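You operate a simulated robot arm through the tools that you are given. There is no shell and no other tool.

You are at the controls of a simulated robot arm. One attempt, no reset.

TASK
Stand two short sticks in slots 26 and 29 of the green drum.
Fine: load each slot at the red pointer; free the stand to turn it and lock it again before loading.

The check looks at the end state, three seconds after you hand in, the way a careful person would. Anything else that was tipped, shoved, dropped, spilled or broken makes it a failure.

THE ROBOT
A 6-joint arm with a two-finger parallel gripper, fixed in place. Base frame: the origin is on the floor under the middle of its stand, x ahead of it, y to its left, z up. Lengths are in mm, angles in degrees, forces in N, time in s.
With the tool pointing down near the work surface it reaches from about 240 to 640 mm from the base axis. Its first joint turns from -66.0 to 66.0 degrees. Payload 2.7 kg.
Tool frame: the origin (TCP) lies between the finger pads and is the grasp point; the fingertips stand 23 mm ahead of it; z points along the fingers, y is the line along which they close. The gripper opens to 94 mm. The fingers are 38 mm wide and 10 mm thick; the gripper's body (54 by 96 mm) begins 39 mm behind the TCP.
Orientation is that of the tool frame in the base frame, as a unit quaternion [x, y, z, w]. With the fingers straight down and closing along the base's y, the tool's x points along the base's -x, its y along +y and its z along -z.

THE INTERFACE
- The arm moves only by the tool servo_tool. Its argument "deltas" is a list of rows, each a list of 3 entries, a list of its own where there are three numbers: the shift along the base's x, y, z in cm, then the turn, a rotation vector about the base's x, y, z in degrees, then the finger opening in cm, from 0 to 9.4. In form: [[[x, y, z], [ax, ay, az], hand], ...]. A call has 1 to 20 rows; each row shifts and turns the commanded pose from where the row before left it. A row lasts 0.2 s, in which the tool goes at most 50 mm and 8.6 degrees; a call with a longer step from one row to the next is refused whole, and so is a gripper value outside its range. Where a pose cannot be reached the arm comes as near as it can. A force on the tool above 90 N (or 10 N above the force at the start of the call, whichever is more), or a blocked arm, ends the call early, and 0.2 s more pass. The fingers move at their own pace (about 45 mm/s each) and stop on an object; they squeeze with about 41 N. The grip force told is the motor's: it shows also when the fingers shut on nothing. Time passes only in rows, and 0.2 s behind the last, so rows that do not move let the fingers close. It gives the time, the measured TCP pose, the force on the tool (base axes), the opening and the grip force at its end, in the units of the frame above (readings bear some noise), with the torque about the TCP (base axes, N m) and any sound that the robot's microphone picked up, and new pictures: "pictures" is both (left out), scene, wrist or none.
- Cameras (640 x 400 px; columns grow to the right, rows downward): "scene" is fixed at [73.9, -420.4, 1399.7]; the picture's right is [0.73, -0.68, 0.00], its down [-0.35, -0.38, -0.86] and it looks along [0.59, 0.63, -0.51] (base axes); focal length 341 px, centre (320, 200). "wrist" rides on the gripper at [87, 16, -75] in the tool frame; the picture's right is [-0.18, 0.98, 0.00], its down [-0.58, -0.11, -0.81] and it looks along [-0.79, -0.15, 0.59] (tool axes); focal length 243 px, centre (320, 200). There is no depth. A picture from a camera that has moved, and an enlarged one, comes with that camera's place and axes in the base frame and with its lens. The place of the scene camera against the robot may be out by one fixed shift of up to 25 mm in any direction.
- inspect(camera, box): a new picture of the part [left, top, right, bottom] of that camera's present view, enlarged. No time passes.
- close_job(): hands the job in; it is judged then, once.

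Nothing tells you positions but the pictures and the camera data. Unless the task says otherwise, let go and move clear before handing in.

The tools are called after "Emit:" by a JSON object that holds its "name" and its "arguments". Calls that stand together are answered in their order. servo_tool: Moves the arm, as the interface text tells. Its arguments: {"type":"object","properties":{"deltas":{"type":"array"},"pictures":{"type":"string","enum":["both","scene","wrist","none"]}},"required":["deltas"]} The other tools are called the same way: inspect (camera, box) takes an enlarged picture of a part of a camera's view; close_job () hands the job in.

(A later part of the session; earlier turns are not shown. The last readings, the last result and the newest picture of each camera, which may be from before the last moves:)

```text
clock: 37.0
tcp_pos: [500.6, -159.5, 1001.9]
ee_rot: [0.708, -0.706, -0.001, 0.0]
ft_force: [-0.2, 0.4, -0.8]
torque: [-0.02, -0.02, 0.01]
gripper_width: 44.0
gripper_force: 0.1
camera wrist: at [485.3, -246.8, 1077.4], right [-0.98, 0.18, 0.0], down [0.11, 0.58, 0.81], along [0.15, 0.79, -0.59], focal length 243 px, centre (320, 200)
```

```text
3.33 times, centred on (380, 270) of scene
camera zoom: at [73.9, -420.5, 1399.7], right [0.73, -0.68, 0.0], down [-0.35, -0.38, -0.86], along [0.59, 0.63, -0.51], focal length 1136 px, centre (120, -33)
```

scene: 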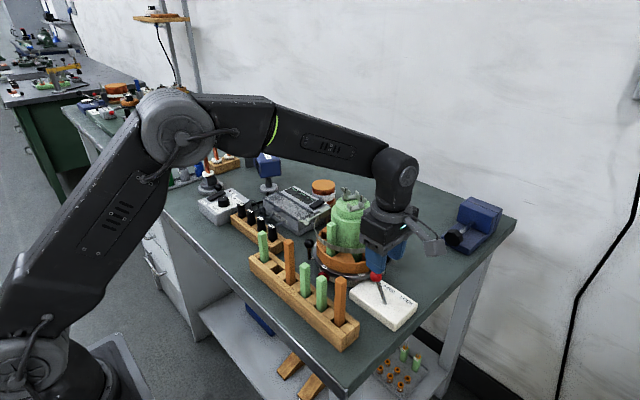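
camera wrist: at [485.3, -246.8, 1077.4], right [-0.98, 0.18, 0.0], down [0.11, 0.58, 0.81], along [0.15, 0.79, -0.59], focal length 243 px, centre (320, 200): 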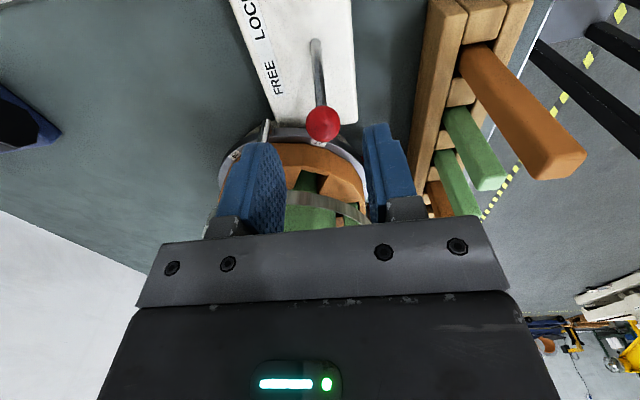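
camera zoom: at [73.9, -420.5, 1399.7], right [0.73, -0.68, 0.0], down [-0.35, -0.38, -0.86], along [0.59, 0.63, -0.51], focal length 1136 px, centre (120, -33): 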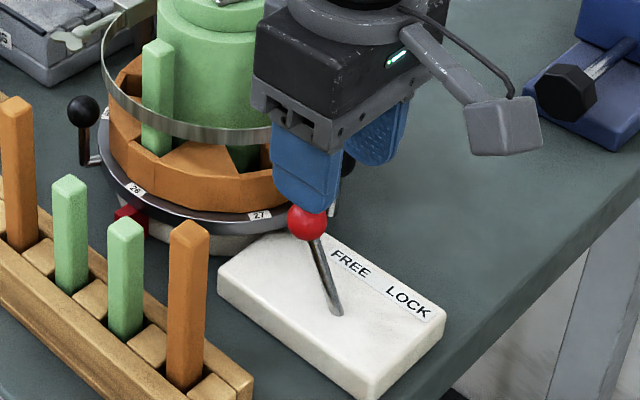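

The knob rests at FREE (y≈−143). Next, I'll rise, rotate the hand and go to the front-left of the drum with closed fingers, ready to push ball handle 1 (at about (470, 19)) clockwise around the +y side.

Emit:
{"name": "servo_tool", "arguments": {"deltas": [[[0, -0.5, 3.5], [0, 0, -7.5], 3], [[0, 0, 3.5], [0, 0, -7.5], 1], [[0, 0, 3.5], [0, 0, -7.5], 0], [[-0.52, 1.575, 0], [0, 0, -7.85], 0], [[-0.52, 1.575, 0], [0, 0, -7.85], 0], [[-0.52, 1.575, 0], [0, 0, -7.85], 0], [[-0.52, 1.575, 0], [0, 0, -7.85], 0], [[-0.52, 1.575, 0], [0, 0, -7.85], 0], [[-0.52, 1.575, 0], [0, 0, -7.85], 0], [[-0.52, 1.575, 0], [0, 0, -7.85], 0], [[-0.52, 1.575, 0], [0, 0, -7.85], 0], [[-0.52, 1.575, 0], [0, 0, -7.85], 0], [[-0.52, 1.575, 0], [0, 0, -7.85], 0], [[0, 0, 0], [0, 0, 0], 0]]}}

Emit:
{"name": "inspect", "arguments": {"camera": "wrist", "box": [220, 0, 440, 200]}}

```text
clock: 40.0
tcp_pos: [449.3, -6.8, 1107.8]
ee_rot: [0.097, 0.995, 0.002, 0.001]
ft_force: [-0.5, 0.0, -0.5]
torque: [-0.02, -0.03, 0.02]
gripper_width: 0.0
gripper_force: 41.0
camera wrist: at [368.3, 26.0, 1182.9], right [0.37, 0.93, 0.0], down [0.55, -0.22, 0.81], along [0.75, -0.3, -0.59], focal length 243 px, centre (320, 200)
```

scene: 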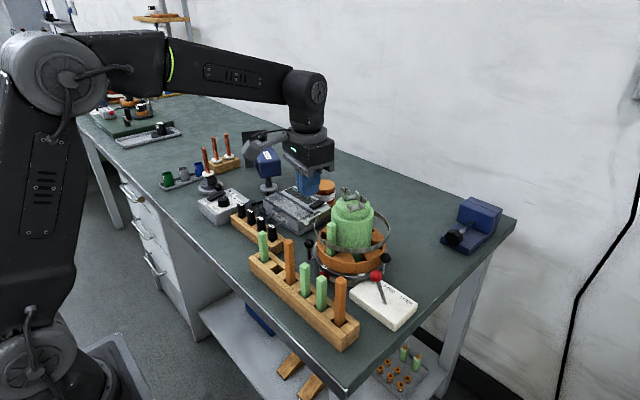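
wrist: 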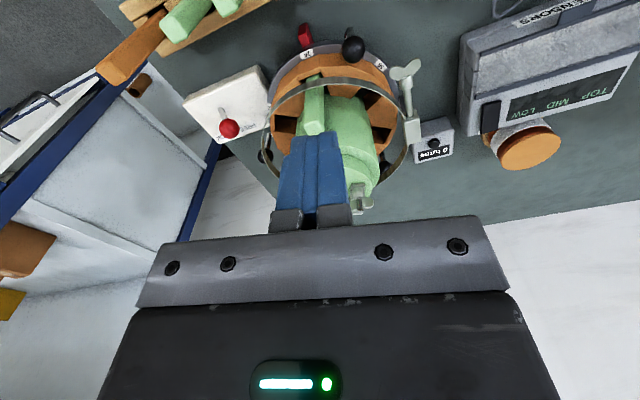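

```text
2.00 times, centred on (330, 100) of wrist
camera zoom: at [368.3, 26.0, 1182.9], right [0.37, 0.93, 0.0], down [0.55, -0.22, 0.81], along [0.75, -0.3, -0.59], focal length 485 px, centre (300, 400)
```

zoom: 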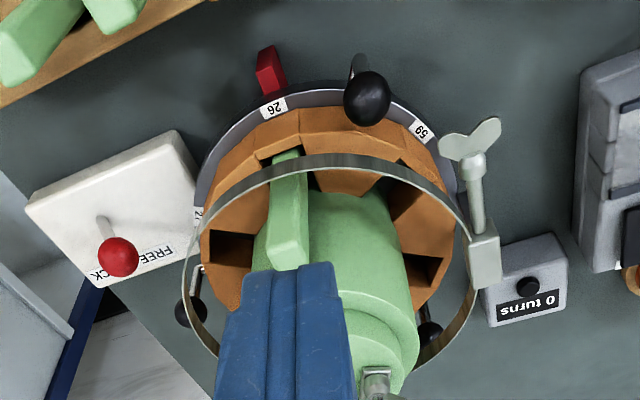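

Closed fingers are right beside ball 1 on its trailing side. Descending to handle height with ~8 mm of gap.

Emit:
{"name": "servo_tool", "arguments": {"deltas": [[[0, 0, -3], [0, 0, 0], 0], [[0, 0, -3], [0, 0, 0], 0], [[0, 0, -3], [0, 0, 0], 0], [[0, 0, -3], [0, 0, 0], 0], [[0, 0, -2], [0, 0, 0], 0], [[0, 0, -1.8], [0, 0, 0], 0], [[0, 0, 0], [0, 0, 0], 0]]}}

Emit:
{"name": "inspect", "arguments": {"camera": "wrist", "box": [220, 40, 440, 240]}}

Emit:
{"name": "inspect", "arguments": {"camera": "scene", "box": [230, 170, 410, 300]}}

```text
clock: 41.6
tcp_pos: [455.4, -7.9, 959.5]
ee_rot: [0.094, 0.995, 0.003, 0.016]
ft_force: [-5.2, 0.5, 63.1]
torque: [-1.19, -2.64, -0.1]
gripper_width: 0.0
gripper_force: 40.9
camera wrist: at [371.1, 24.2, 1031.7], right [0.37, 0.93, 0.01], down [0.52, -0.22, 0.82], along [0.77, -0.29, -0.57], focal length 243 px, centre (320, 200)
```

scene: 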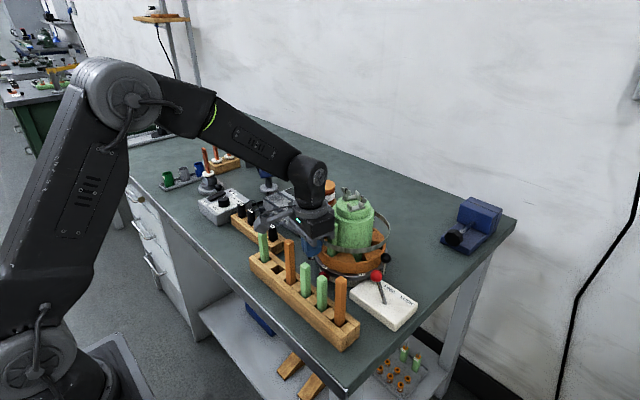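
wrist: 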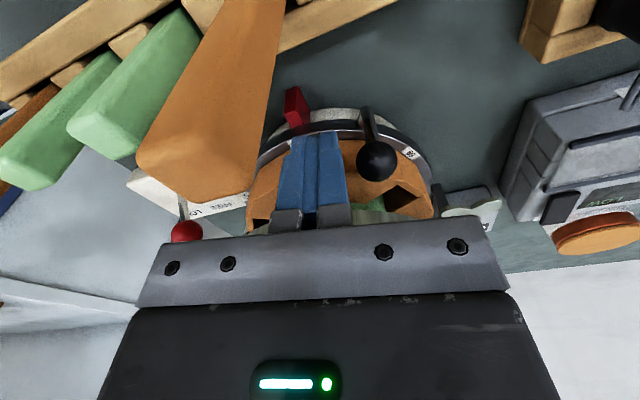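

```text
2.00 times, centred on (330, 140) of wrist
camera zoom: at [371.1, 24.2, 1031.7], right [0.37, 0.93, 0.01], down [0.52, -0.22, 0.82], along [0.77, -0.29, -0.57], focal length 485 px, centre (300, 320)
```

zoom: 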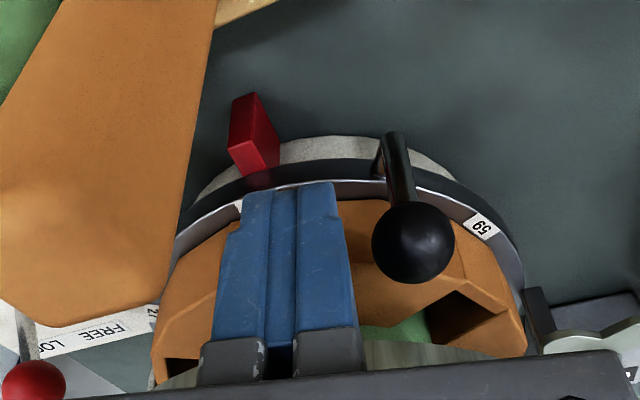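

```text
3.08 times, centred on (320, 235) of scene
camera zoom: at [72.8, -420.4, 1399.8], right [0.73, -0.68, 0.0], down [-0.35, -0.38, -0.86], along [0.59, 0.63, -0.51], focal length 1049 px, centre (320, 92)
```

zoom: 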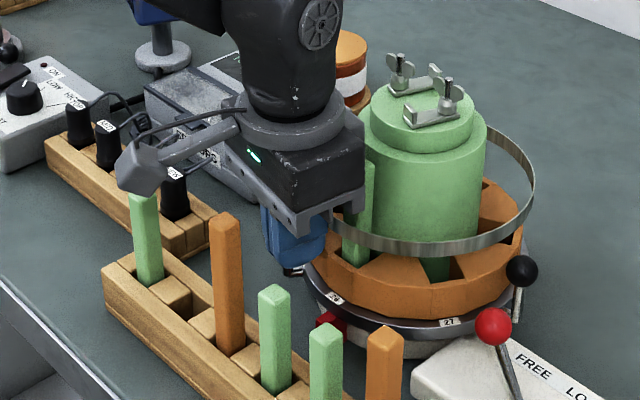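

Contact: the gripper body pressed on something (63 N up, at about (494, −27) – the top of the placed stick). I'll raise straight up right away and check the stick.

Emit:
{"name": "servo_tool", "arguments": {"deltas": [[[0, 0, 1.5], [0, 0, 0], 0], [[0, 0, 2], [0, 0, 0], 0], [[0, 0, 2.5], [0, 0, 0], 0], [[-0.3, 0, 2.5], [0, 0, 0], 0], [[-0.3, 0, 2.5], [0, 0, 0], 0], [[0, 0, 2.5], [0, 0, 0], 0], [[0, 0, 0], [0, 0, 0], 0]]}}

Emit:
{"name": "inspect", "arguments": {"camera": "wrist", "box": [220, 0, 440, 200]}}

Emit:
{"name": "inspect", "arguments": {"camera": "scene", "box": [270, 170, 410, 290]}}

```text
clock: 43.2
tcp_pos: [443.1, -5.8, 1083.3]
ee_rot: [0.096, 0.995, 0.002, 0.001]
ft_force: [-0.1, -0.8, 0.0]
torque: [0.02, 0.01, -0.02]
gripper_width: 0.0
gripper_force: 41.0
camera wrist: at [361.2, 25.9, 1158.4], right [0.37, 0.93, 0.0], down [0.55, -0.22, 0.81], along [0.75, -0.3, -0.59], focal length 243 px, centre (320, 200)
```

scene: 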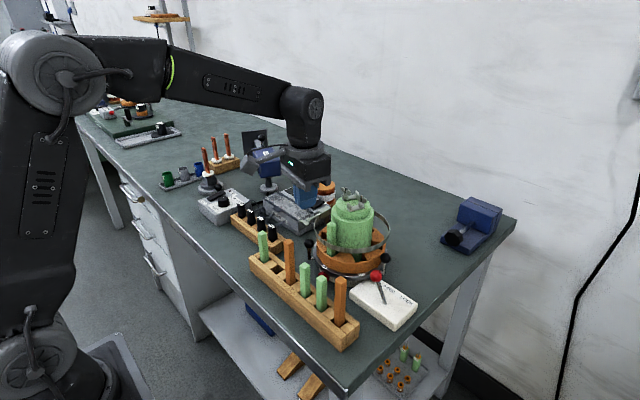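
wrist: 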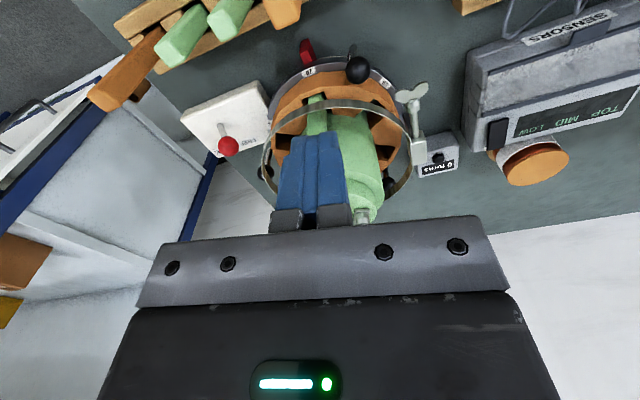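

```text
2.00 times, centred on (330, 100) of wrist
camera zoom: at [361.2, 25.9, 1158.4], right [0.37, 0.93, 0.0], down [0.55, -0.22, 0.81], along [0.75, -0.3, -0.59], focal length 485 px, centre (300, 400)
```

zoom: 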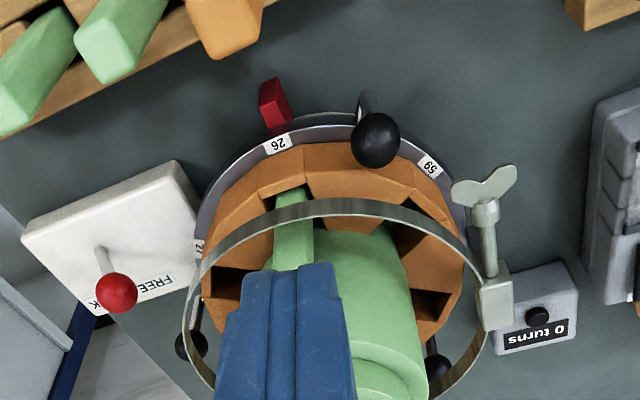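

```text
3.33 times, centred on (340, 230) of scene
camera zoom: at [73.9, -420.4, 1399.7], right [0.73, -0.68, 0.0], down [-0.35, -0.38, -0.86], along [0.59, 0.63, -0.51], focal length 1136 px, centre (253, 100)
```

zoom: 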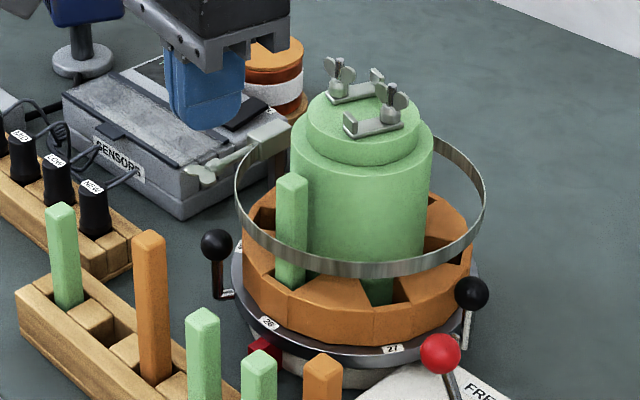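

The stick and everything else still look in place. To stay clear of the placed stick with the gripper body I'll work with the hand higher (tips ~943) and begin by pushing ball 2 (at (554, −127)) from its far side; moving there over the top.

Emit:
{"name": "servo_tool", "arguments": {"deltas": [[[0.5, -0.6, 0.8], [0, 0, 7.7], 0], [[0.5, -0.6, 0.8], [0, 0, 7.7], 0], [[0.6, -0.9, 0.8], [0, 0, 7.7], 0], [[0.7, -1, 0.3], [0, 0, 7.7], 0], [[0.8, -1, 0], [0, 0, 7.7], 0], [[0.8, -1, 0], [0, 0, 7.7], 0], [[0.8, -1, 0], [0, 0, 7.7], 0], [[0.8, -1, 0], [0, 0, 7.7], 0], [[0.8, -1, 0], [0, 0, 7.7], 0], [[0.8, -1, 0], [0, 0, 7.7], 0], [[0.8, -1, 0], [0, 0, 7.7], 0], [[0.8, -1, 0], [0, 0, 7.7], 0], [[0.8, -1, 0], [0, 0, 7.7], 0], [[0.8, -1, 0], [0, 0, 7.7], 0], [[0.8, -1, 0], [0, 0, 7.7], 0], [[0.8, -1, 0], [0, 0, 7.7], 0], [[0, 0, 0], [0, 0, 0], 0]]}}

```text
clock: 46.8
tcp_pos: [562.1, -158.3, 1111.0]
ee_rot: [0.831, -0.557, -0.002, 0.0]
ft_force: [0.4, 0.9, -0.1]
torque: [-0.01, -0.02, 0.0]
gripper_width: 0.0
gripper_force: 40.1
camera wrist: at [580.5, -244.4, 1186.5], right [-0.98, -0.2, 0.0], down [-0.12, 0.58, 0.81], along [-0.17, 0.79, -0.59], focal length 243 px, centre (320, 200)
```

scene: 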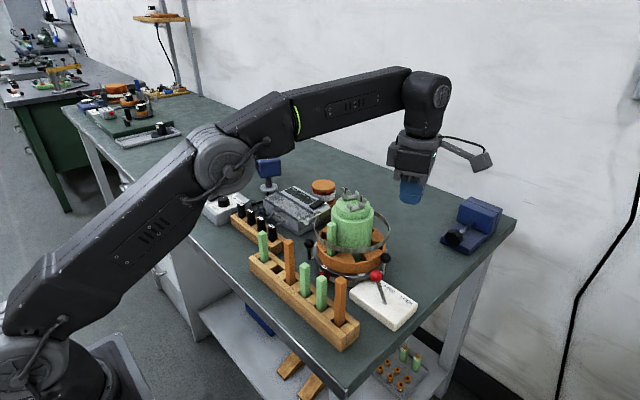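
wrist: 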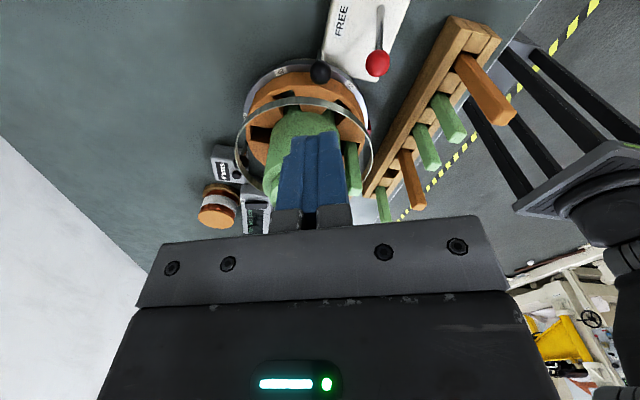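

Now lowering beside ball 2 on its far (trailing) side, leaving ~15 mm gap.

Emit:
{"name": "servo_tool", "arguments": {"deltas": [[[0.85, 0.62, -2.5], [0, 0, 0], 0], [[0.85, 0.62, -2.5], [0, 0, 0], 0], [[0.85, 0.62, -2.5], [0, 0, 0], 0], [[0.85, 0.62, -2.5], [0, 0, 0], 0], [[0, 0, -2.2], [0, 0, 0], 0], [[0, 0, -2.2], [0, 0, 0], 0], [[0, 0, 0], [0, 0, 0], 0]]}}

Emit:
{"name": "inspect", "arguments": {"camera": "wrist", "box": [220, 40, 440, 240]}}

Emit:
{"name": "inspect", "arguments": {"camera": "scene", "box": [300, 190, 460, 310]}}

```text
clock: 48.4
tcp_pos: [596.6, -132.2, 966.0]
ee_rot: [0.83, -0.558, -0.001, 0.001]
ft_force: [-0.5, -0.5, 0.2]
torque: [0.02, 0.02, 0.01]
gripper_width: 0.1
gripper_force: 41.2
camera wrist: at [613.8, -219.0, 1041.8], right [-0.98, -0.2, 0.0], down [-0.12, 0.58, 0.81], along [-0.16, 0.79, -0.59], focal length 243 px, centre (320, 200)
```

scene: 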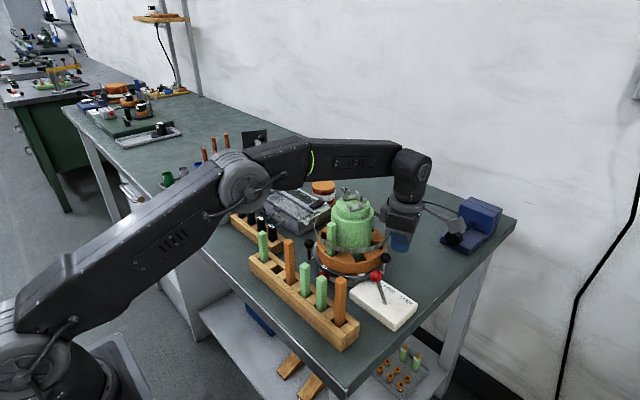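
wrist: 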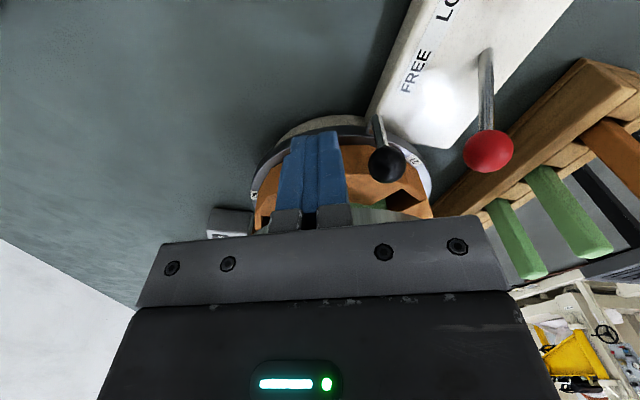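

```text
2.00 times, centred on (330, 140) of wrist
camera zoom: at [613.8, -219.0, 1041.8], right [-0.98, -0.2, 0.0], down [-0.12, 0.58, 0.81], along [-0.16, 0.79, -0.59], focal length 485 px, centre (300, 320)
```

zoom: 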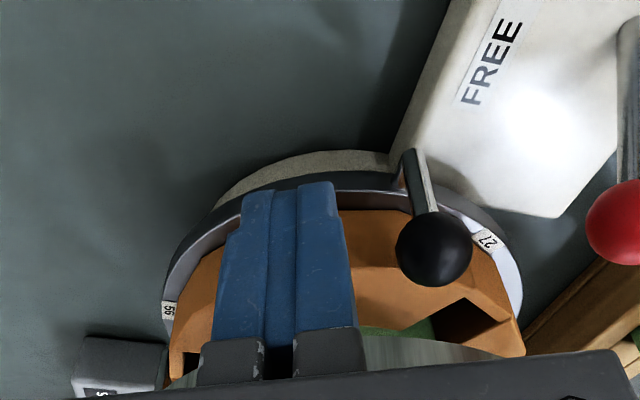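

```text
3.33 times, centred on (380, 250) of scene
camera zoom: at [73.9, -420.4, 1399.7], right [0.73, -0.68, 0.0], down [-0.35, -0.38, -0.86], along [0.59, 0.63, -0.51], focal length 1136 px, centre (120, 33)
```

zoom: 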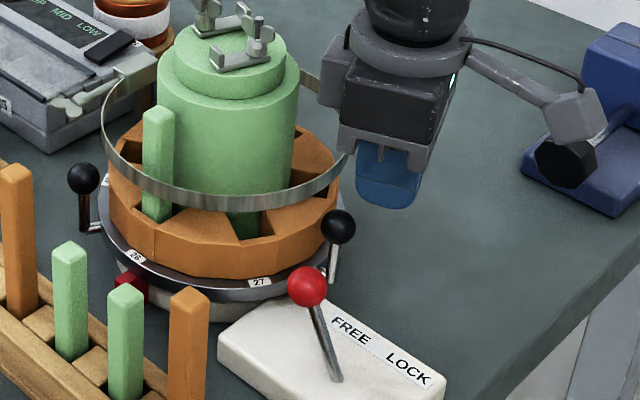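

The hand is in place (and I now notice a small block on the back side of the gripper body – that's what touched the stick). First a short test push on ball 2 to see how the stand turns.

Emit:
{"name": "servo_tool", "arguments": {"deltas": [[[-0.8, -0.3, 0], [0, 0, -4.4], 0], [[-0.74, -0.21, 0], [0, 0, -4], 0], [[-0.76, -0.16, 0], [0, 0, -4], 0], [[-0.77, -0.11, 0], [0, 0, -4], 0], [[0, 0, 0], [0, 0, 0], 0]]}}

Emit:
{"name": "inspect", "arguments": {"camera": "wrist", "box": [220, 40, 440, 240]}}

Emit:
{"name": "inspect", "arguments": {"camera": "scene", "box": [300, 190, 460, 310]}}

```text
clock: 49.6
tcp_pos: [566.6, -140.9, 966.5]
ee_rot: [0.742, -0.671, -0.001, 0.0]
ft_force: [0.9, 0.4, 0.5]
torque: [0.02, 0.0, -0.01]
gripper_width: 0.0
gripper_force: 41.3
camera wrist: at [559.1, -228.6, 1042.5], right [-1.0, 0.08, 0.0], down [0.05, 0.59, 0.81], along [0.07, 0.8, -0.59], focal length 243 px, centre (320, 200)
```

scene: 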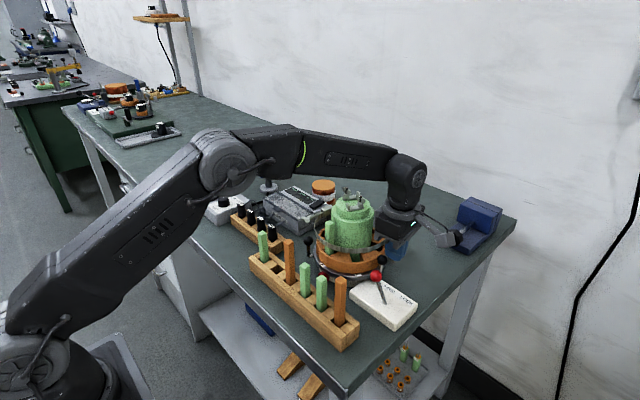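
wrist: 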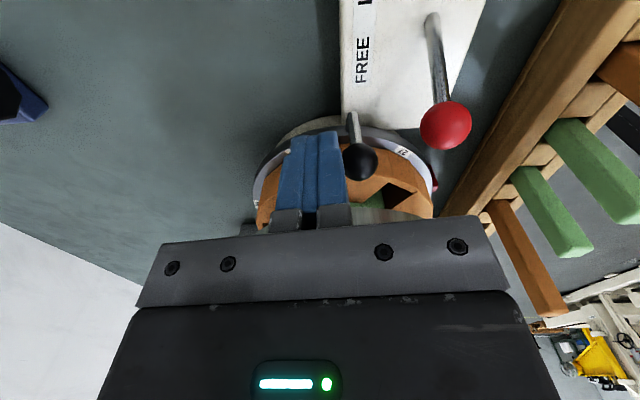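

```text
2.00 times, centred on (330, 140) of wrist
camera zoom: at [559.1, -228.6, 1042.5], right [-1.0, 0.08, 0.0], down [0.05, 0.59, 0.81], along [0.07, 0.8, -0.59], focal length 485 px, centre (300, 320)
```

zoom: 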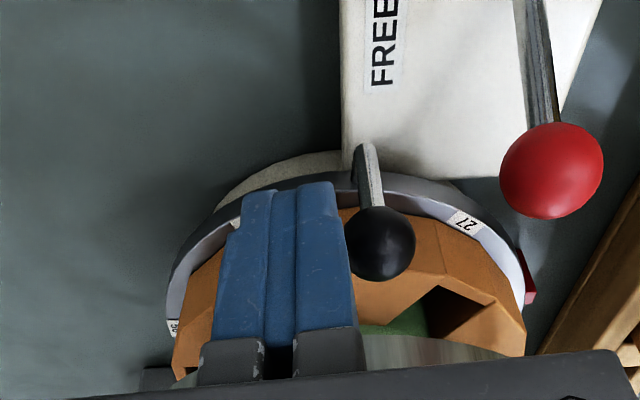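

```text
3.33 times, centred on (380, 250) of scene
camera zoom: at [73.9, -420.4, 1399.7], right [0.73, -0.68, 0.0], down [-0.35, -0.38, -0.86], along [0.59, 0.63, -0.51], focal length 1136 px, centre (120, 33)
```

zoom: 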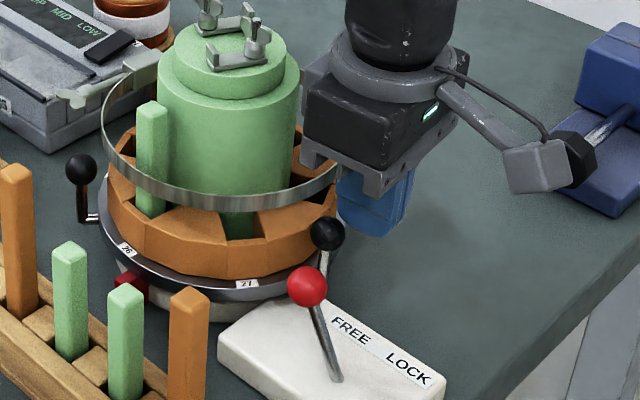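

The stand turns freely. I'll compare the hoop clamp position to see whether the hoop rotates with the drum.

Emit:
{"name": "inspect", "arguments": {"camera": "scene", "box": [300, 190, 370, 240]}}

```text
8.00 times, centred on (335, 215) of scene
camera zoom: at [73.9, -420.4, 1399.7], right [0.73, -0.68, 0.0], down [-0.35, -0.38, -0.86], along [0.59, 0.63, -0.51], focal length 2727 px, centre (200, 80)
```

zoom: 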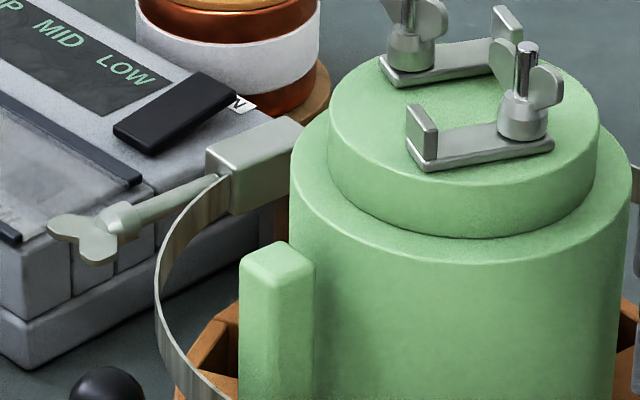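

The clamp moved with the drum, so the hoop turns along. Continuing the push on ball 2, stopping before the red knob.

Emit:
{"name": "servo_tool", "arguments": {"deltas": [[[-0.85, 0.05, 0], [0, 0, -4.2], 0], [[-0.78, 0, 0], [0, 0, -4], 0], [[-0.77, 0.05, 0], [0, 0, -4], 0], [[-0.77, 0.11, 0], [0, 0, -4], 0], [[-0.2, 0.03, 0], [0, 0, -1], 0], [[0, 0, 0], [0, 0, 0], 0]]}}

Emit:
{"name": "inspect", "arguments": {"camera": "wrist", "box": [220, 40, 440, 240]}}

Emit:
{"name": "inspect", "arguments": {"camera": "scene", "box": [290, 180, 450, 300]}}

```text
clock: 51.0
tcp_pos: [532.4, -139.0, 966.8]
ee_rot: [-0.633, 0.774, 0.001, -0.001]
ft_force: [0.0, -0.8, 0.4]
torque: [0.0, -0.02, -0.01]
gripper_width: 0.0
gripper_force: 41.4
camera wrist: at [499.8, -220.7, 1042.0], right [-0.93, 0.37, 0.0], down [0.22, 0.55, 0.81], along [0.3, 0.75, -0.59], focal length 243 px, centre (320, 200)
```

scene: 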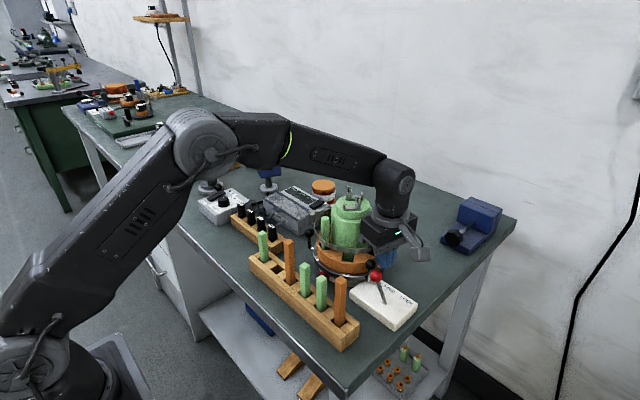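
wrist: 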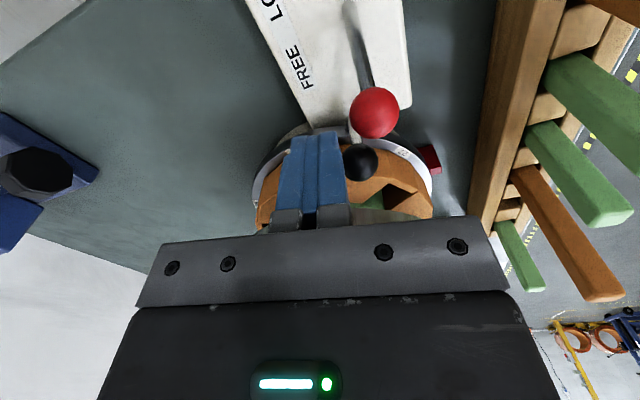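

```text
2.00 times, centred on (330, 140) of wrist
camera zoom: at [499.8, -220.7, 1042.0], right [-0.93, 0.37, 0.0], down [0.22, 0.55, 0.81], along [0.3, 0.75, -0.59], focal length 485 px, centre (300, 320)
```

zoom: 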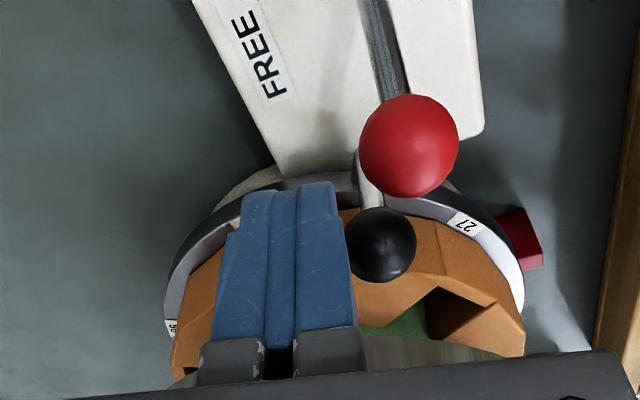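

```text
3.33 times, centred on (370, 240) of scene
camera zoom: at [73.9, -420.4, 1399.7], right [0.73, -0.68, 0.0], down [-0.35, -0.38, -0.86], along [0.59, 0.63, -0.51], focal length 1136 px, centre (153, 67)
```

zoom: 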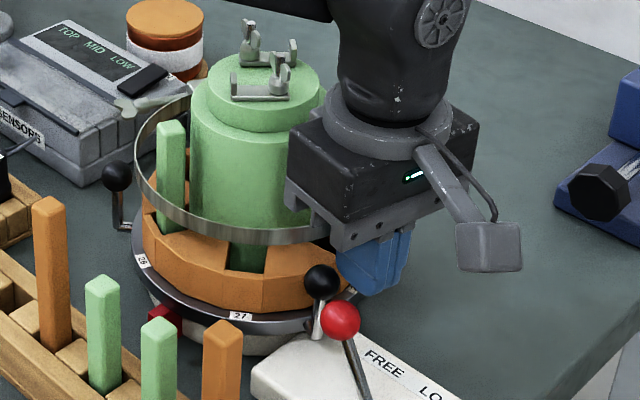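

Drum has turned ~23° (ball 2 next to the knob). Now I'll lift and go round to ball 1, which should be at about (496, 48), to push it along the +y side.

Emit:
{"name": "servo_tool", "arguments": {"deltas": [[[0.2, 0, 4.5], [0, 0, 0], 0], [[0, 0, 4.5], [0, 0, -7.9], 0], [[0, 0, 4.5], [0, 0, -7.9], 0], [[-0.655, 1.55, 0], [0, 0, -8], 0], [[-0.655, 1.55, 0], [0, 0, -8], 0], [[-0.655, 1.55, 0], [0, 0, -8], 0], [[-0.655, 1.55, 0], [0, 0, -8], 0], [[-0.655, 1.55, 0], [0, 0, -8], 0], [[-0.655, 1.55, 0], [0, 0, -8], 0], [[-0.655, 1.55, 0], [0, 0, -8], 0], [[-0.655, 1.55, 0], [0, 0, -8], 0], [[-0.655, 1.55, 0], [0, 0, -8], 0], [[-0.655, 1.55, 0], [0, 0, -8], 0], [[-0.655, 1.55, 0], [0, 0, -8], 0], [[0, 0, 0], [0, 0, -7.7], 0], [[0, 0, 0], [0, 0, 0], 0]]}}

Emit:
{"name": "inspect", "arguments": {"camera": "wrist", "box": [220, 0, 440, 200]}}

```text
clock: 54.4
tcp_pos: [462.0, 32.6, 1100.9]
ee_rot: [0.283, 0.959, 0.0, 0.001]
ft_force: [0.1, 0.2, 0.6]
torque: [-0.01, -0.02, -0.01]
gripper_width: 0.3
gripper_force: 41.1
camera wrist: at [397.8, 92.2, 1177.2], right [0.69, 0.72, 0.0], down [0.43, -0.41, 0.81], along [0.59, -0.56, -0.59], focal length 243 px, centre (320, 200)
```

scene: 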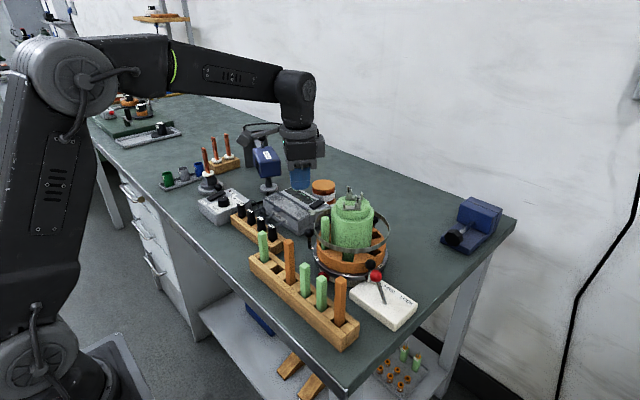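
wrist: 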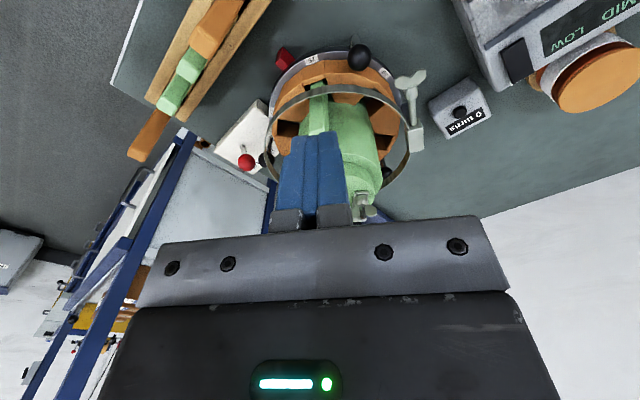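

```text
2.00 times, centred on (330, 100) of wrist
camera zoom: at [397.8, 92.2, 1177.2], right [0.69, 0.72, 0.0], down [0.43, -0.41, 0.81], along [0.59, -0.56, -0.59], focal length 485 px, centre (300, 400)
```

zoom: 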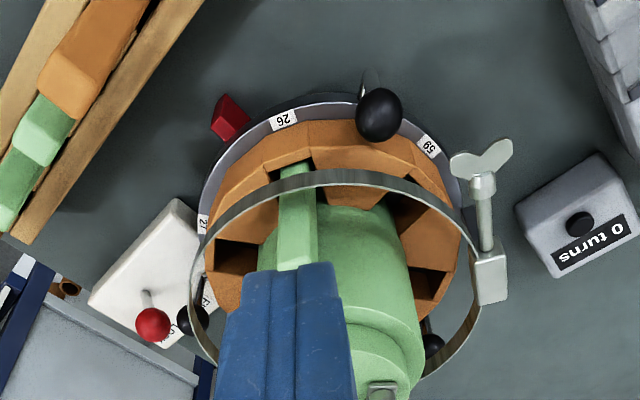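

Ball 1 is at (497, 48). Descending on its trailing side, with the body ~6 mm above the placed stick's top.

Emit:
{"name": "servo_tool", "arguments": {"deltas": [[[-0.1, 0, -3], [0, 0, 0], 0], [[0, 0, -3], [0, 0, 0], 0], [[0, 0, -3], [0, 0, 0], 0], [[0, 0, -2.5], [0, 0, 0], 0], [[0, 0, -1.8], [0, 0, 0], 0], [[0, 0, 0], [0, 0, 0], 0]]}}

Emit:
{"name": "inspect", "arguments": {"camera": "wrist", "box": [220, 40, 440, 240]}}

Emit:
{"name": "inspect", "arguments": {"camera": "scene", "box": [260, 170, 420, 300]}}

```text
clock: 55.8
tcp_pos: [460.8, 31.6, 968.5]
ee_rot: [0.282, 0.959, 0.001, 0.001]
ft_force: [0.5, -0.6, 0.6]
torque: [0.02, 0.02, 0.04]
gripper_width: 0.1
gripper_force: 41.0
camera wrist: at [396.5, 92.1, 1043.4], right [0.69, 0.73, 0.0], down [0.43, -0.41, 0.81], along [0.59, -0.55, -0.59], focal length 243 px, centre (320, 200)
```

scene: 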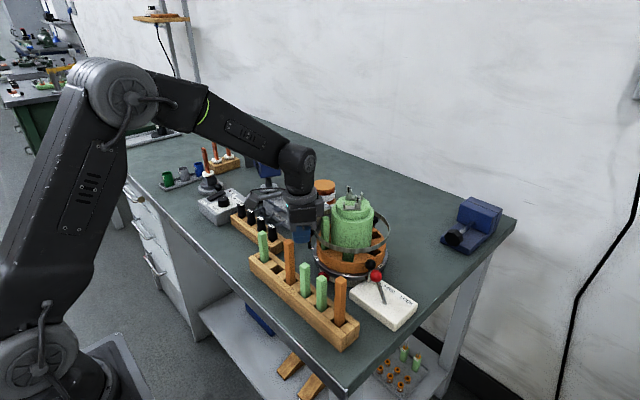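
wrist: 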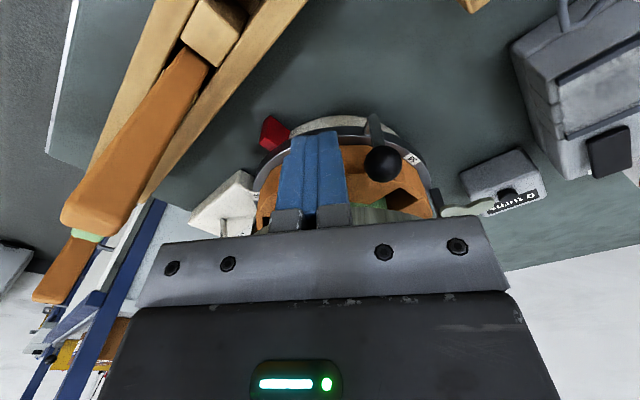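

```text
2.00 times, centred on (330, 140) of wrist
camera zoom: at [396.5, 92.1, 1043.4], right [0.69, 0.73, 0.0], down [0.43, -0.41, 0.81], along [0.59, -0.55, -0.59], focal length 485 px, centre (300, 320)
```

zoom: 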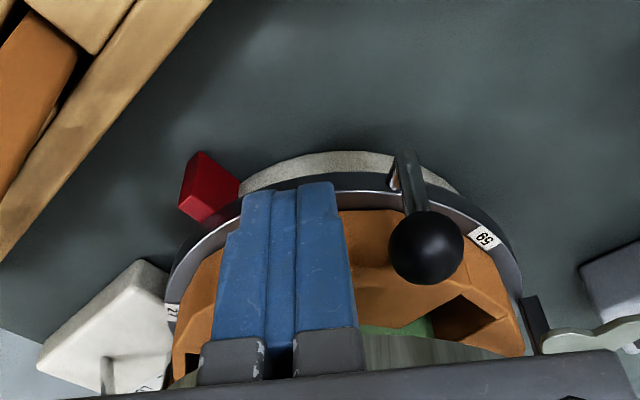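

```text
3.08 times, centred on (340, 235) of scene
camera zoom: at [73.9, -420.4, 1399.7], right [0.73, -0.68, 0.0], down [-0.35, -0.38, -0.86], along [0.59, 0.63, -0.51], focal length 1049 px, centre (258, 92)
```

zoom: 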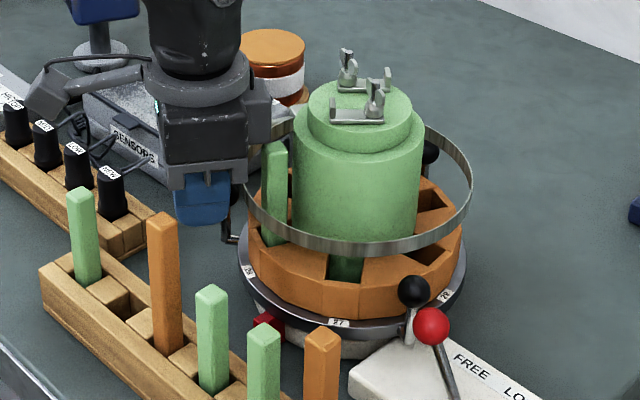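

In position without contact. Now pushing ball 1 along the arc, first ~40°.

Emit:
{"name": "servo_tool", "arguments": {"deltas": [[[0.59, 0.72, -0.15], [0, 0, -4.5], 0], [[0.5, 0.6, 0], [0, 0, -4], 0], [[0.54, 0.55, 0], [0, 0, -4], 0], [[0.57, 0.52, 0], [0, 0, -4], 0], [[0.62, 0.48, 0], [0, 0, -4], 0], [[0.64, 0.43, 0], [0, 0, -4], 0], [[0.67, 0.39, 0], [0, 0, -4], 0], [[0.7, 0.34, 0], [0, 0, -4], 0], [[0.71, 0.29, 0], [0, 0, -4], 0], [[0.74, 0.24, 0], [0, 0, -4], 0], [[0, 0, 0], [0, 0, 0], 0]]}}

Emit:
{"name": "inspect", "arguments": {"camera": "wrist", "box": [220, 40, 440, 240]}}

Emit:
{"name": "inspect", "arguments": {"camera": "scene", "box": [260, 170, 420, 300]}}

```text
clock: 58.2
tcp_pos: [522.5, 78.2, 968.0]
ee_rot: [0.598, 0.801, 0.0, 0.002]
ft_force: [1.0, 0.3, -0.3]
torque: [-0.01, 0.0, 0.01]
gripper_width: 0.0
gripper_force: 41.4
camera wrist: at [514.5, 164.9, 1043.2], right [0.99, 0.1, 0.0], down [0.06, -0.59, 0.81], along [0.09, -0.8, -0.59], focal length 243 px, centre (320, 200)
```

scene: 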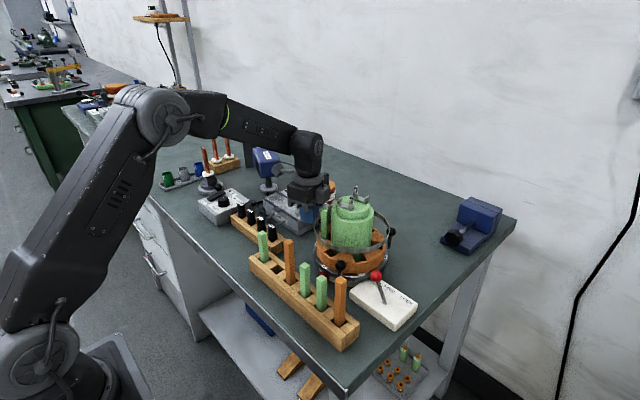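
wrist: 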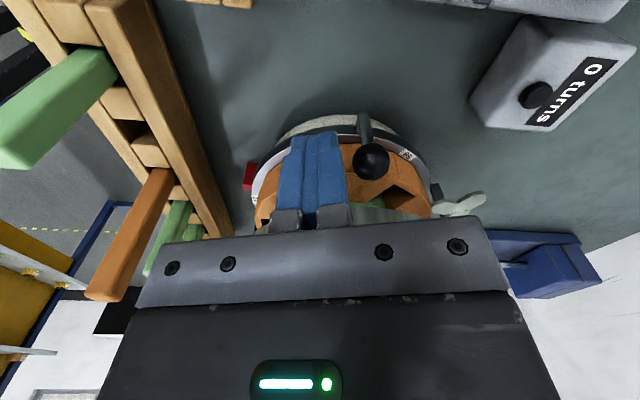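

```text
2.00 times, centred on (330, 140) of wrist
camera zoom: at [514.5, 164.9, 1043.2], right [0.99, 0.1, 0.0], down [0.06, -0.59, 0.81], along [0.09, -0.8, -0.59], focal length 485 px, centre (300, 320)
```

zoom: 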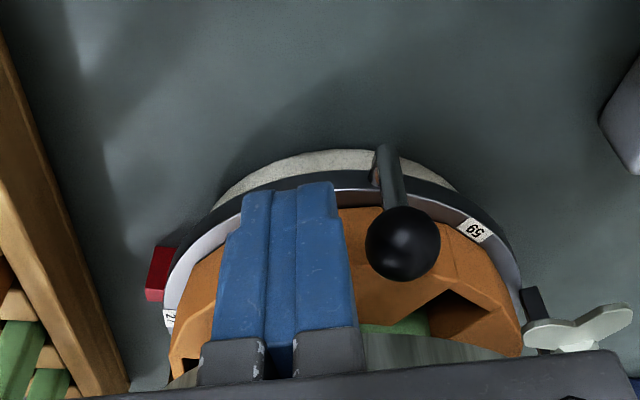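

```text
3.08 times, centred on (340, 235) of scene
camera zoom: at [73.9, -420.4, 1399.7], right [0.73, -0.68, 0.0], down [-0.35, -0.38, -0.86], along [0.59, 0.63, -0.51], focal length 1049 px, centre (258, 92)
```

zoom: 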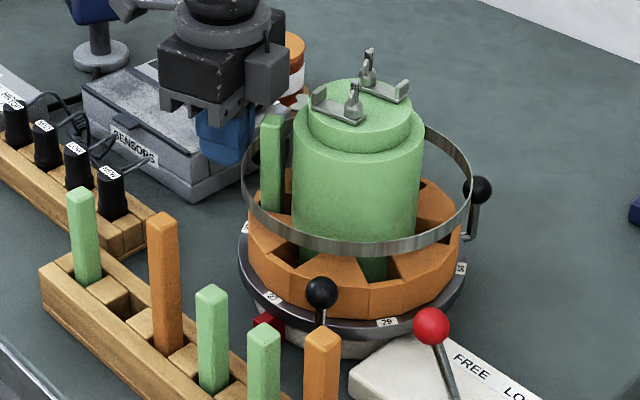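

Working well: label 27 is now near the pointer and 29 follows. Continuing the push another ~36°.

Emit:
{"name": "servo_tool", "arguments": {"deltas": [[[0.86, 0.09, -0.05], [0, 0, -4.4], 0], [[0.76, 0.13, 0], [0, 0, -4], 0], [[0.78, 0.08, 0], [0, 0, -4], 0], [[0.77, 0.03, 0], [0, 0, -4], 0], [[0.77, -0.03, 0], [0, 0, -4], 0], [[0.78, -0.08, 0], [0, 0, -4], 0], [[0.76, -0.13, 0], [0, 0, -4], 0], [[0.75, -0.19, 0], [0, 0, -4], 0], [[0.74, -0.24, 0], [0, 0, -4], 0], [[0, 0, 0], [0, 0, 0], 0]]}}

Emit:
{"name": "inspect", "arguments": {"camera": "wrist", "box": [220, 40, 440, 240]}}

Emit:
{"name": "inspect", "arguments": {"camera": "scene", "box": [260, 170, 420, 300]}}

```text
clock: 60.4
tcp_pos: [594.2, 75.3, 967.8]
ee_rot: [0.818, 0.575, 0.0, 0.001]
ft_force: [-0.9, -0.1, 0.4]
torque: [-0.02, 0.0, 0.0]
gripper_width: 0.0
gripper_force: 41.3
camera wrist: at [638.8, 150.9, 1042.4], right [0.86, -0.51, 0.0], down [-0.3, -0.51, 0.81], along [-0.41, -0.7, -0.59], focal length 243 px, centre (320, 200)
```

scene: 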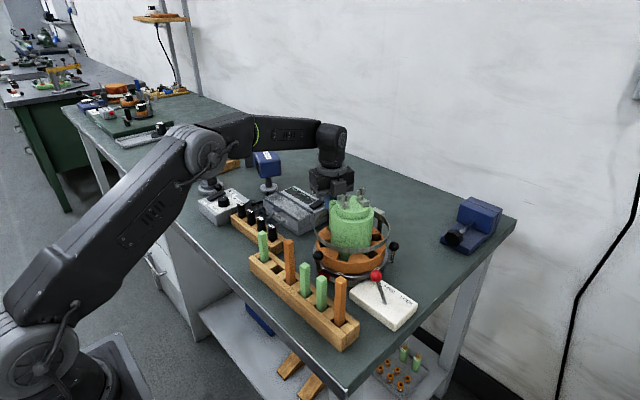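
wrist: 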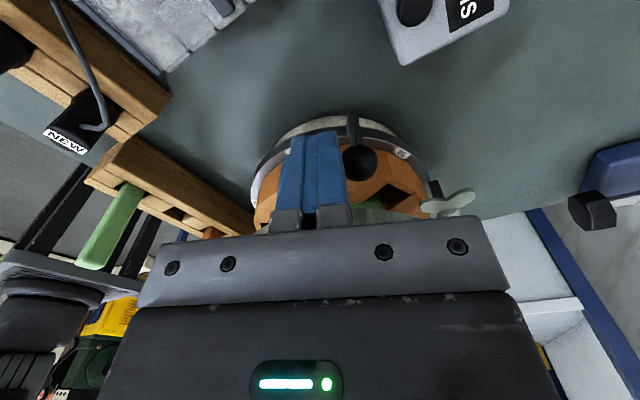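

```text
2.00 times, centred on (330, 140) of wrist
camera zoom: at [638.8, 150.9, 1042.4], right [0.86, -0.51, 0.0], down [-0.3, -0.51, 0.81], along [-0.41, -0.7, -0.59], focal length 485 px, centre (300, 320)
```

zoom: 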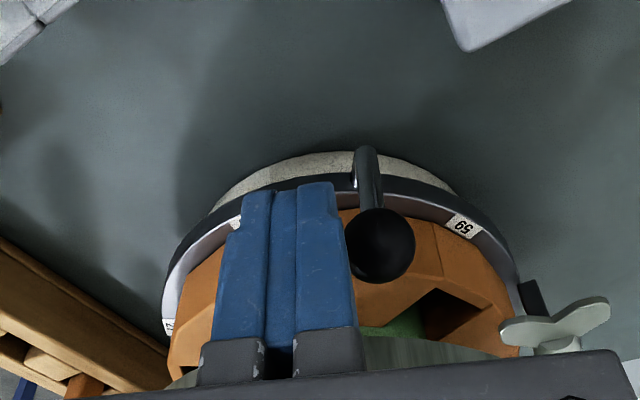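

```text
3.08 times, centred on (340, 235) of scene
camera zoom: at [73.9, -420.4, 1399.7], right [0.73, -0.68, 0.0], down [-0.35, -0.38, -0.86], along [0.59, 0.63, -0.51], focal length 1049 px, centre (258, 92)
```

zoom: 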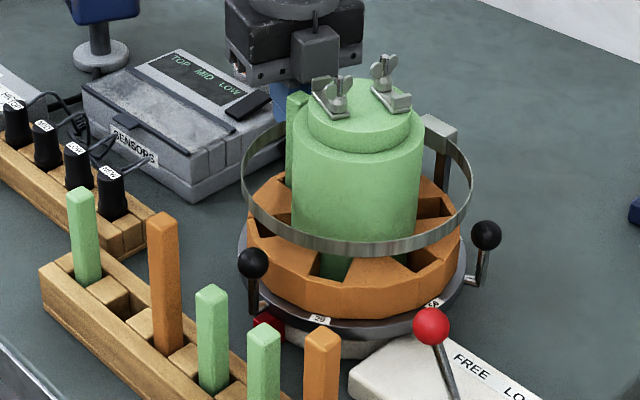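

29 is now ~26° short of the pointer. I'll push ball 1 another ~14° here, then finish finely with ball 3 from the −y side.

Emit:
{"name": "servo_tool", "arguments": {"deltas": [[[0.51, -0.34, -0.05], [0, 0, -3.5], 0], [[0.7, -0.34, 0], [0, 0, -4], 0], [[0.67, -0.39, 0], [0, 0, -4], 0], [[0.45, -0.3, 0], [0, 0, -3], 0], [[0, 0, 0], [0, 0, 0], 0]]}}

Emit:
{"name": "inspect", "arguments": {"camera": "scene", "box": [260, 170, 420, 300]}}

```text
clock: 61.6
tcp_pos: [615.7, 60.1, 967.0]
ee_rot: [0.884, 0.467, 0.0, 0.001]
ft_force: [0.5, 0.1, 0.2]
torque: [-0.02, 0.03, -0.01]
gripper_width: 0.0
gripper_force: 41.0
camera wrist: at [678.4, 122.7, 1041.8], right [0.71, -0.71, 0.0], down [-0.42, -0.42, 0.81], along [-0.57, -0.57, -0.59], focal length 243 px, centre (320, 200)
```

scene: 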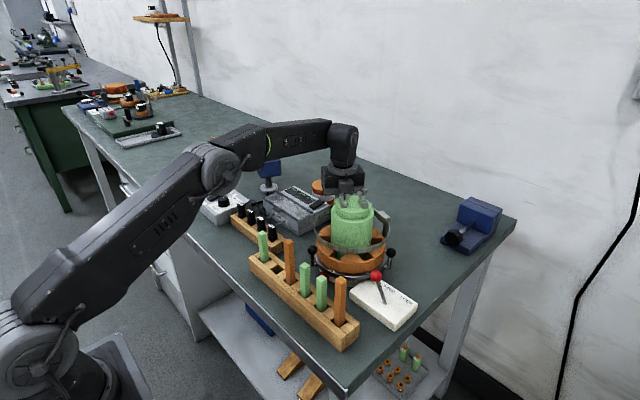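
wrist: 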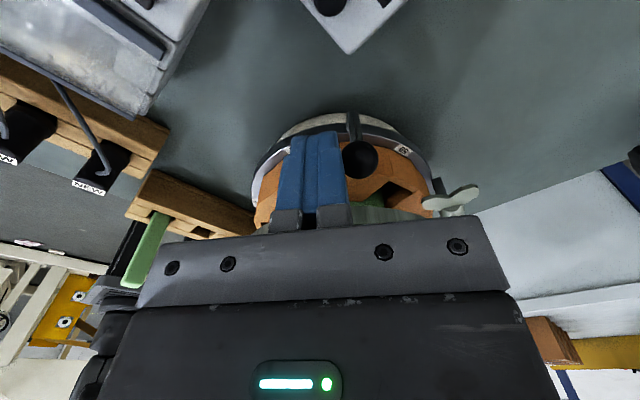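

```text
3.08 times, centred on (340, 235) of scene
camera zoom: at [73.9, -420.4, 1399.7], right [0.73, -0.68, 0.0], down [-0.35, -0.38, -0.86], along [0.59, 0.63, -0.51], focal length 1049 px, centre (258, 92)
```

zoom: 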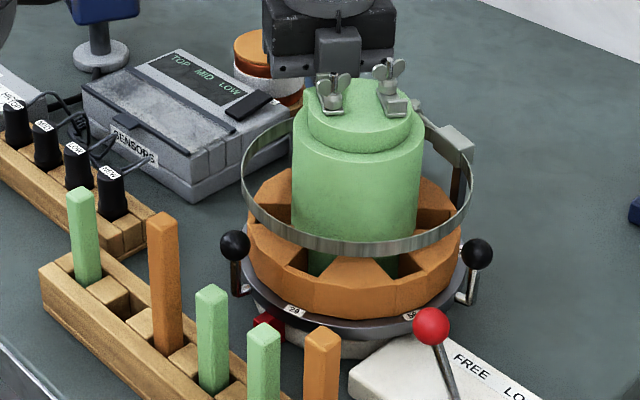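

29 is within ~13° of the pointer and reach is still fine. Pushing slowly a bit further.

Emit:
{"name": "servo_tool", "arguments": {"deltas": [[[0.42, -0.32, 0], [0, 0, -3], 0], [[0.42, -0.35, 0], [0, 0, -3], 0], [[0.25, -0.22, 0], [0, 0, -2], 0], [[0, 0, 0], [0, 0, 0], 0]]}}

Emit:
{"name": "inspect", "arguments": {"camera": "scene", "box": [260, 170, 420, 300]}}

```text
clock: 62.6
tcp_pos: [627.3, 51.8, 967.7]
ee_rot: [0.915, 0.404, 0.0, 0.001]
ft_force: [-0.6, 0.4, -0.1]
torque: [-0.01, 0.02, -0.04]
gripper_width: 0.2
gripper_force: 40.5
camera wrist: at [697.9, 104.7, 1042.2], right [0.6, -0.8, 0.0], down [-0.47, -0.35, 0.81], along [-0.64, -0.49, -0.59], focal length 243 px, centre (320, 200)
```

scene: 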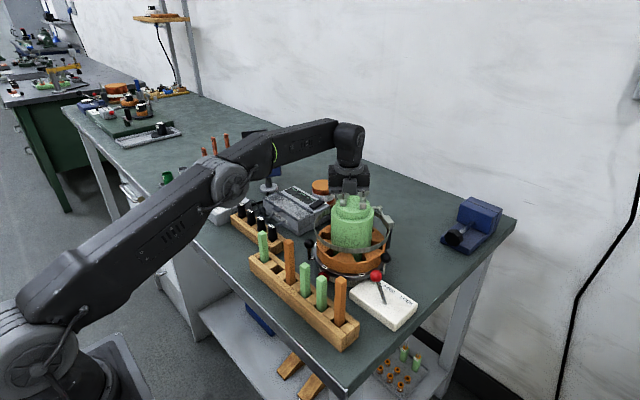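
wrist: 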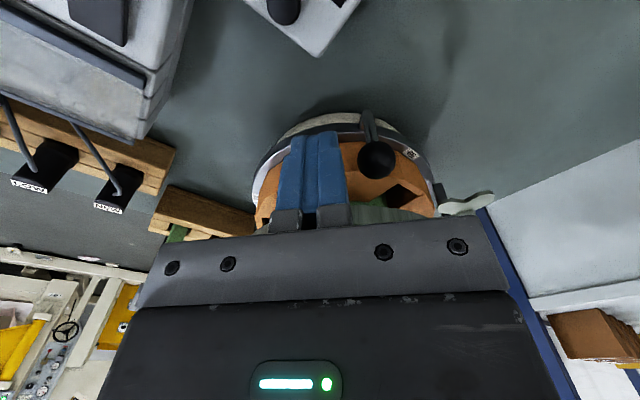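

```text
3.08 times, centred on (340, 235) of scene
camera zoom: at [73.9, -420.4, 1399.7], right [0.73, -0.68, 0.0], down [-0.35, -0.38, -0.86], along [0.59, 0.63, -0.51], focal length 1049 px, centre (258, 92)
```

zoom: 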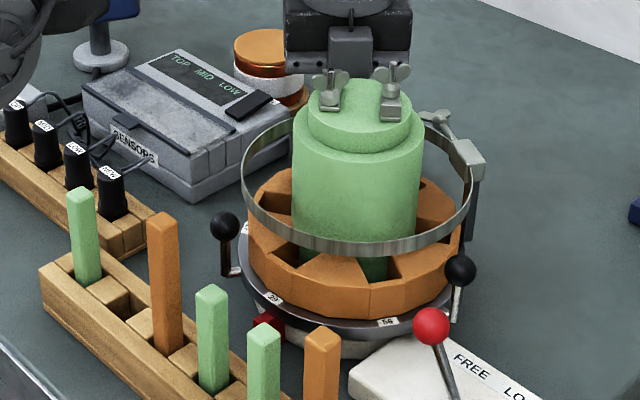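

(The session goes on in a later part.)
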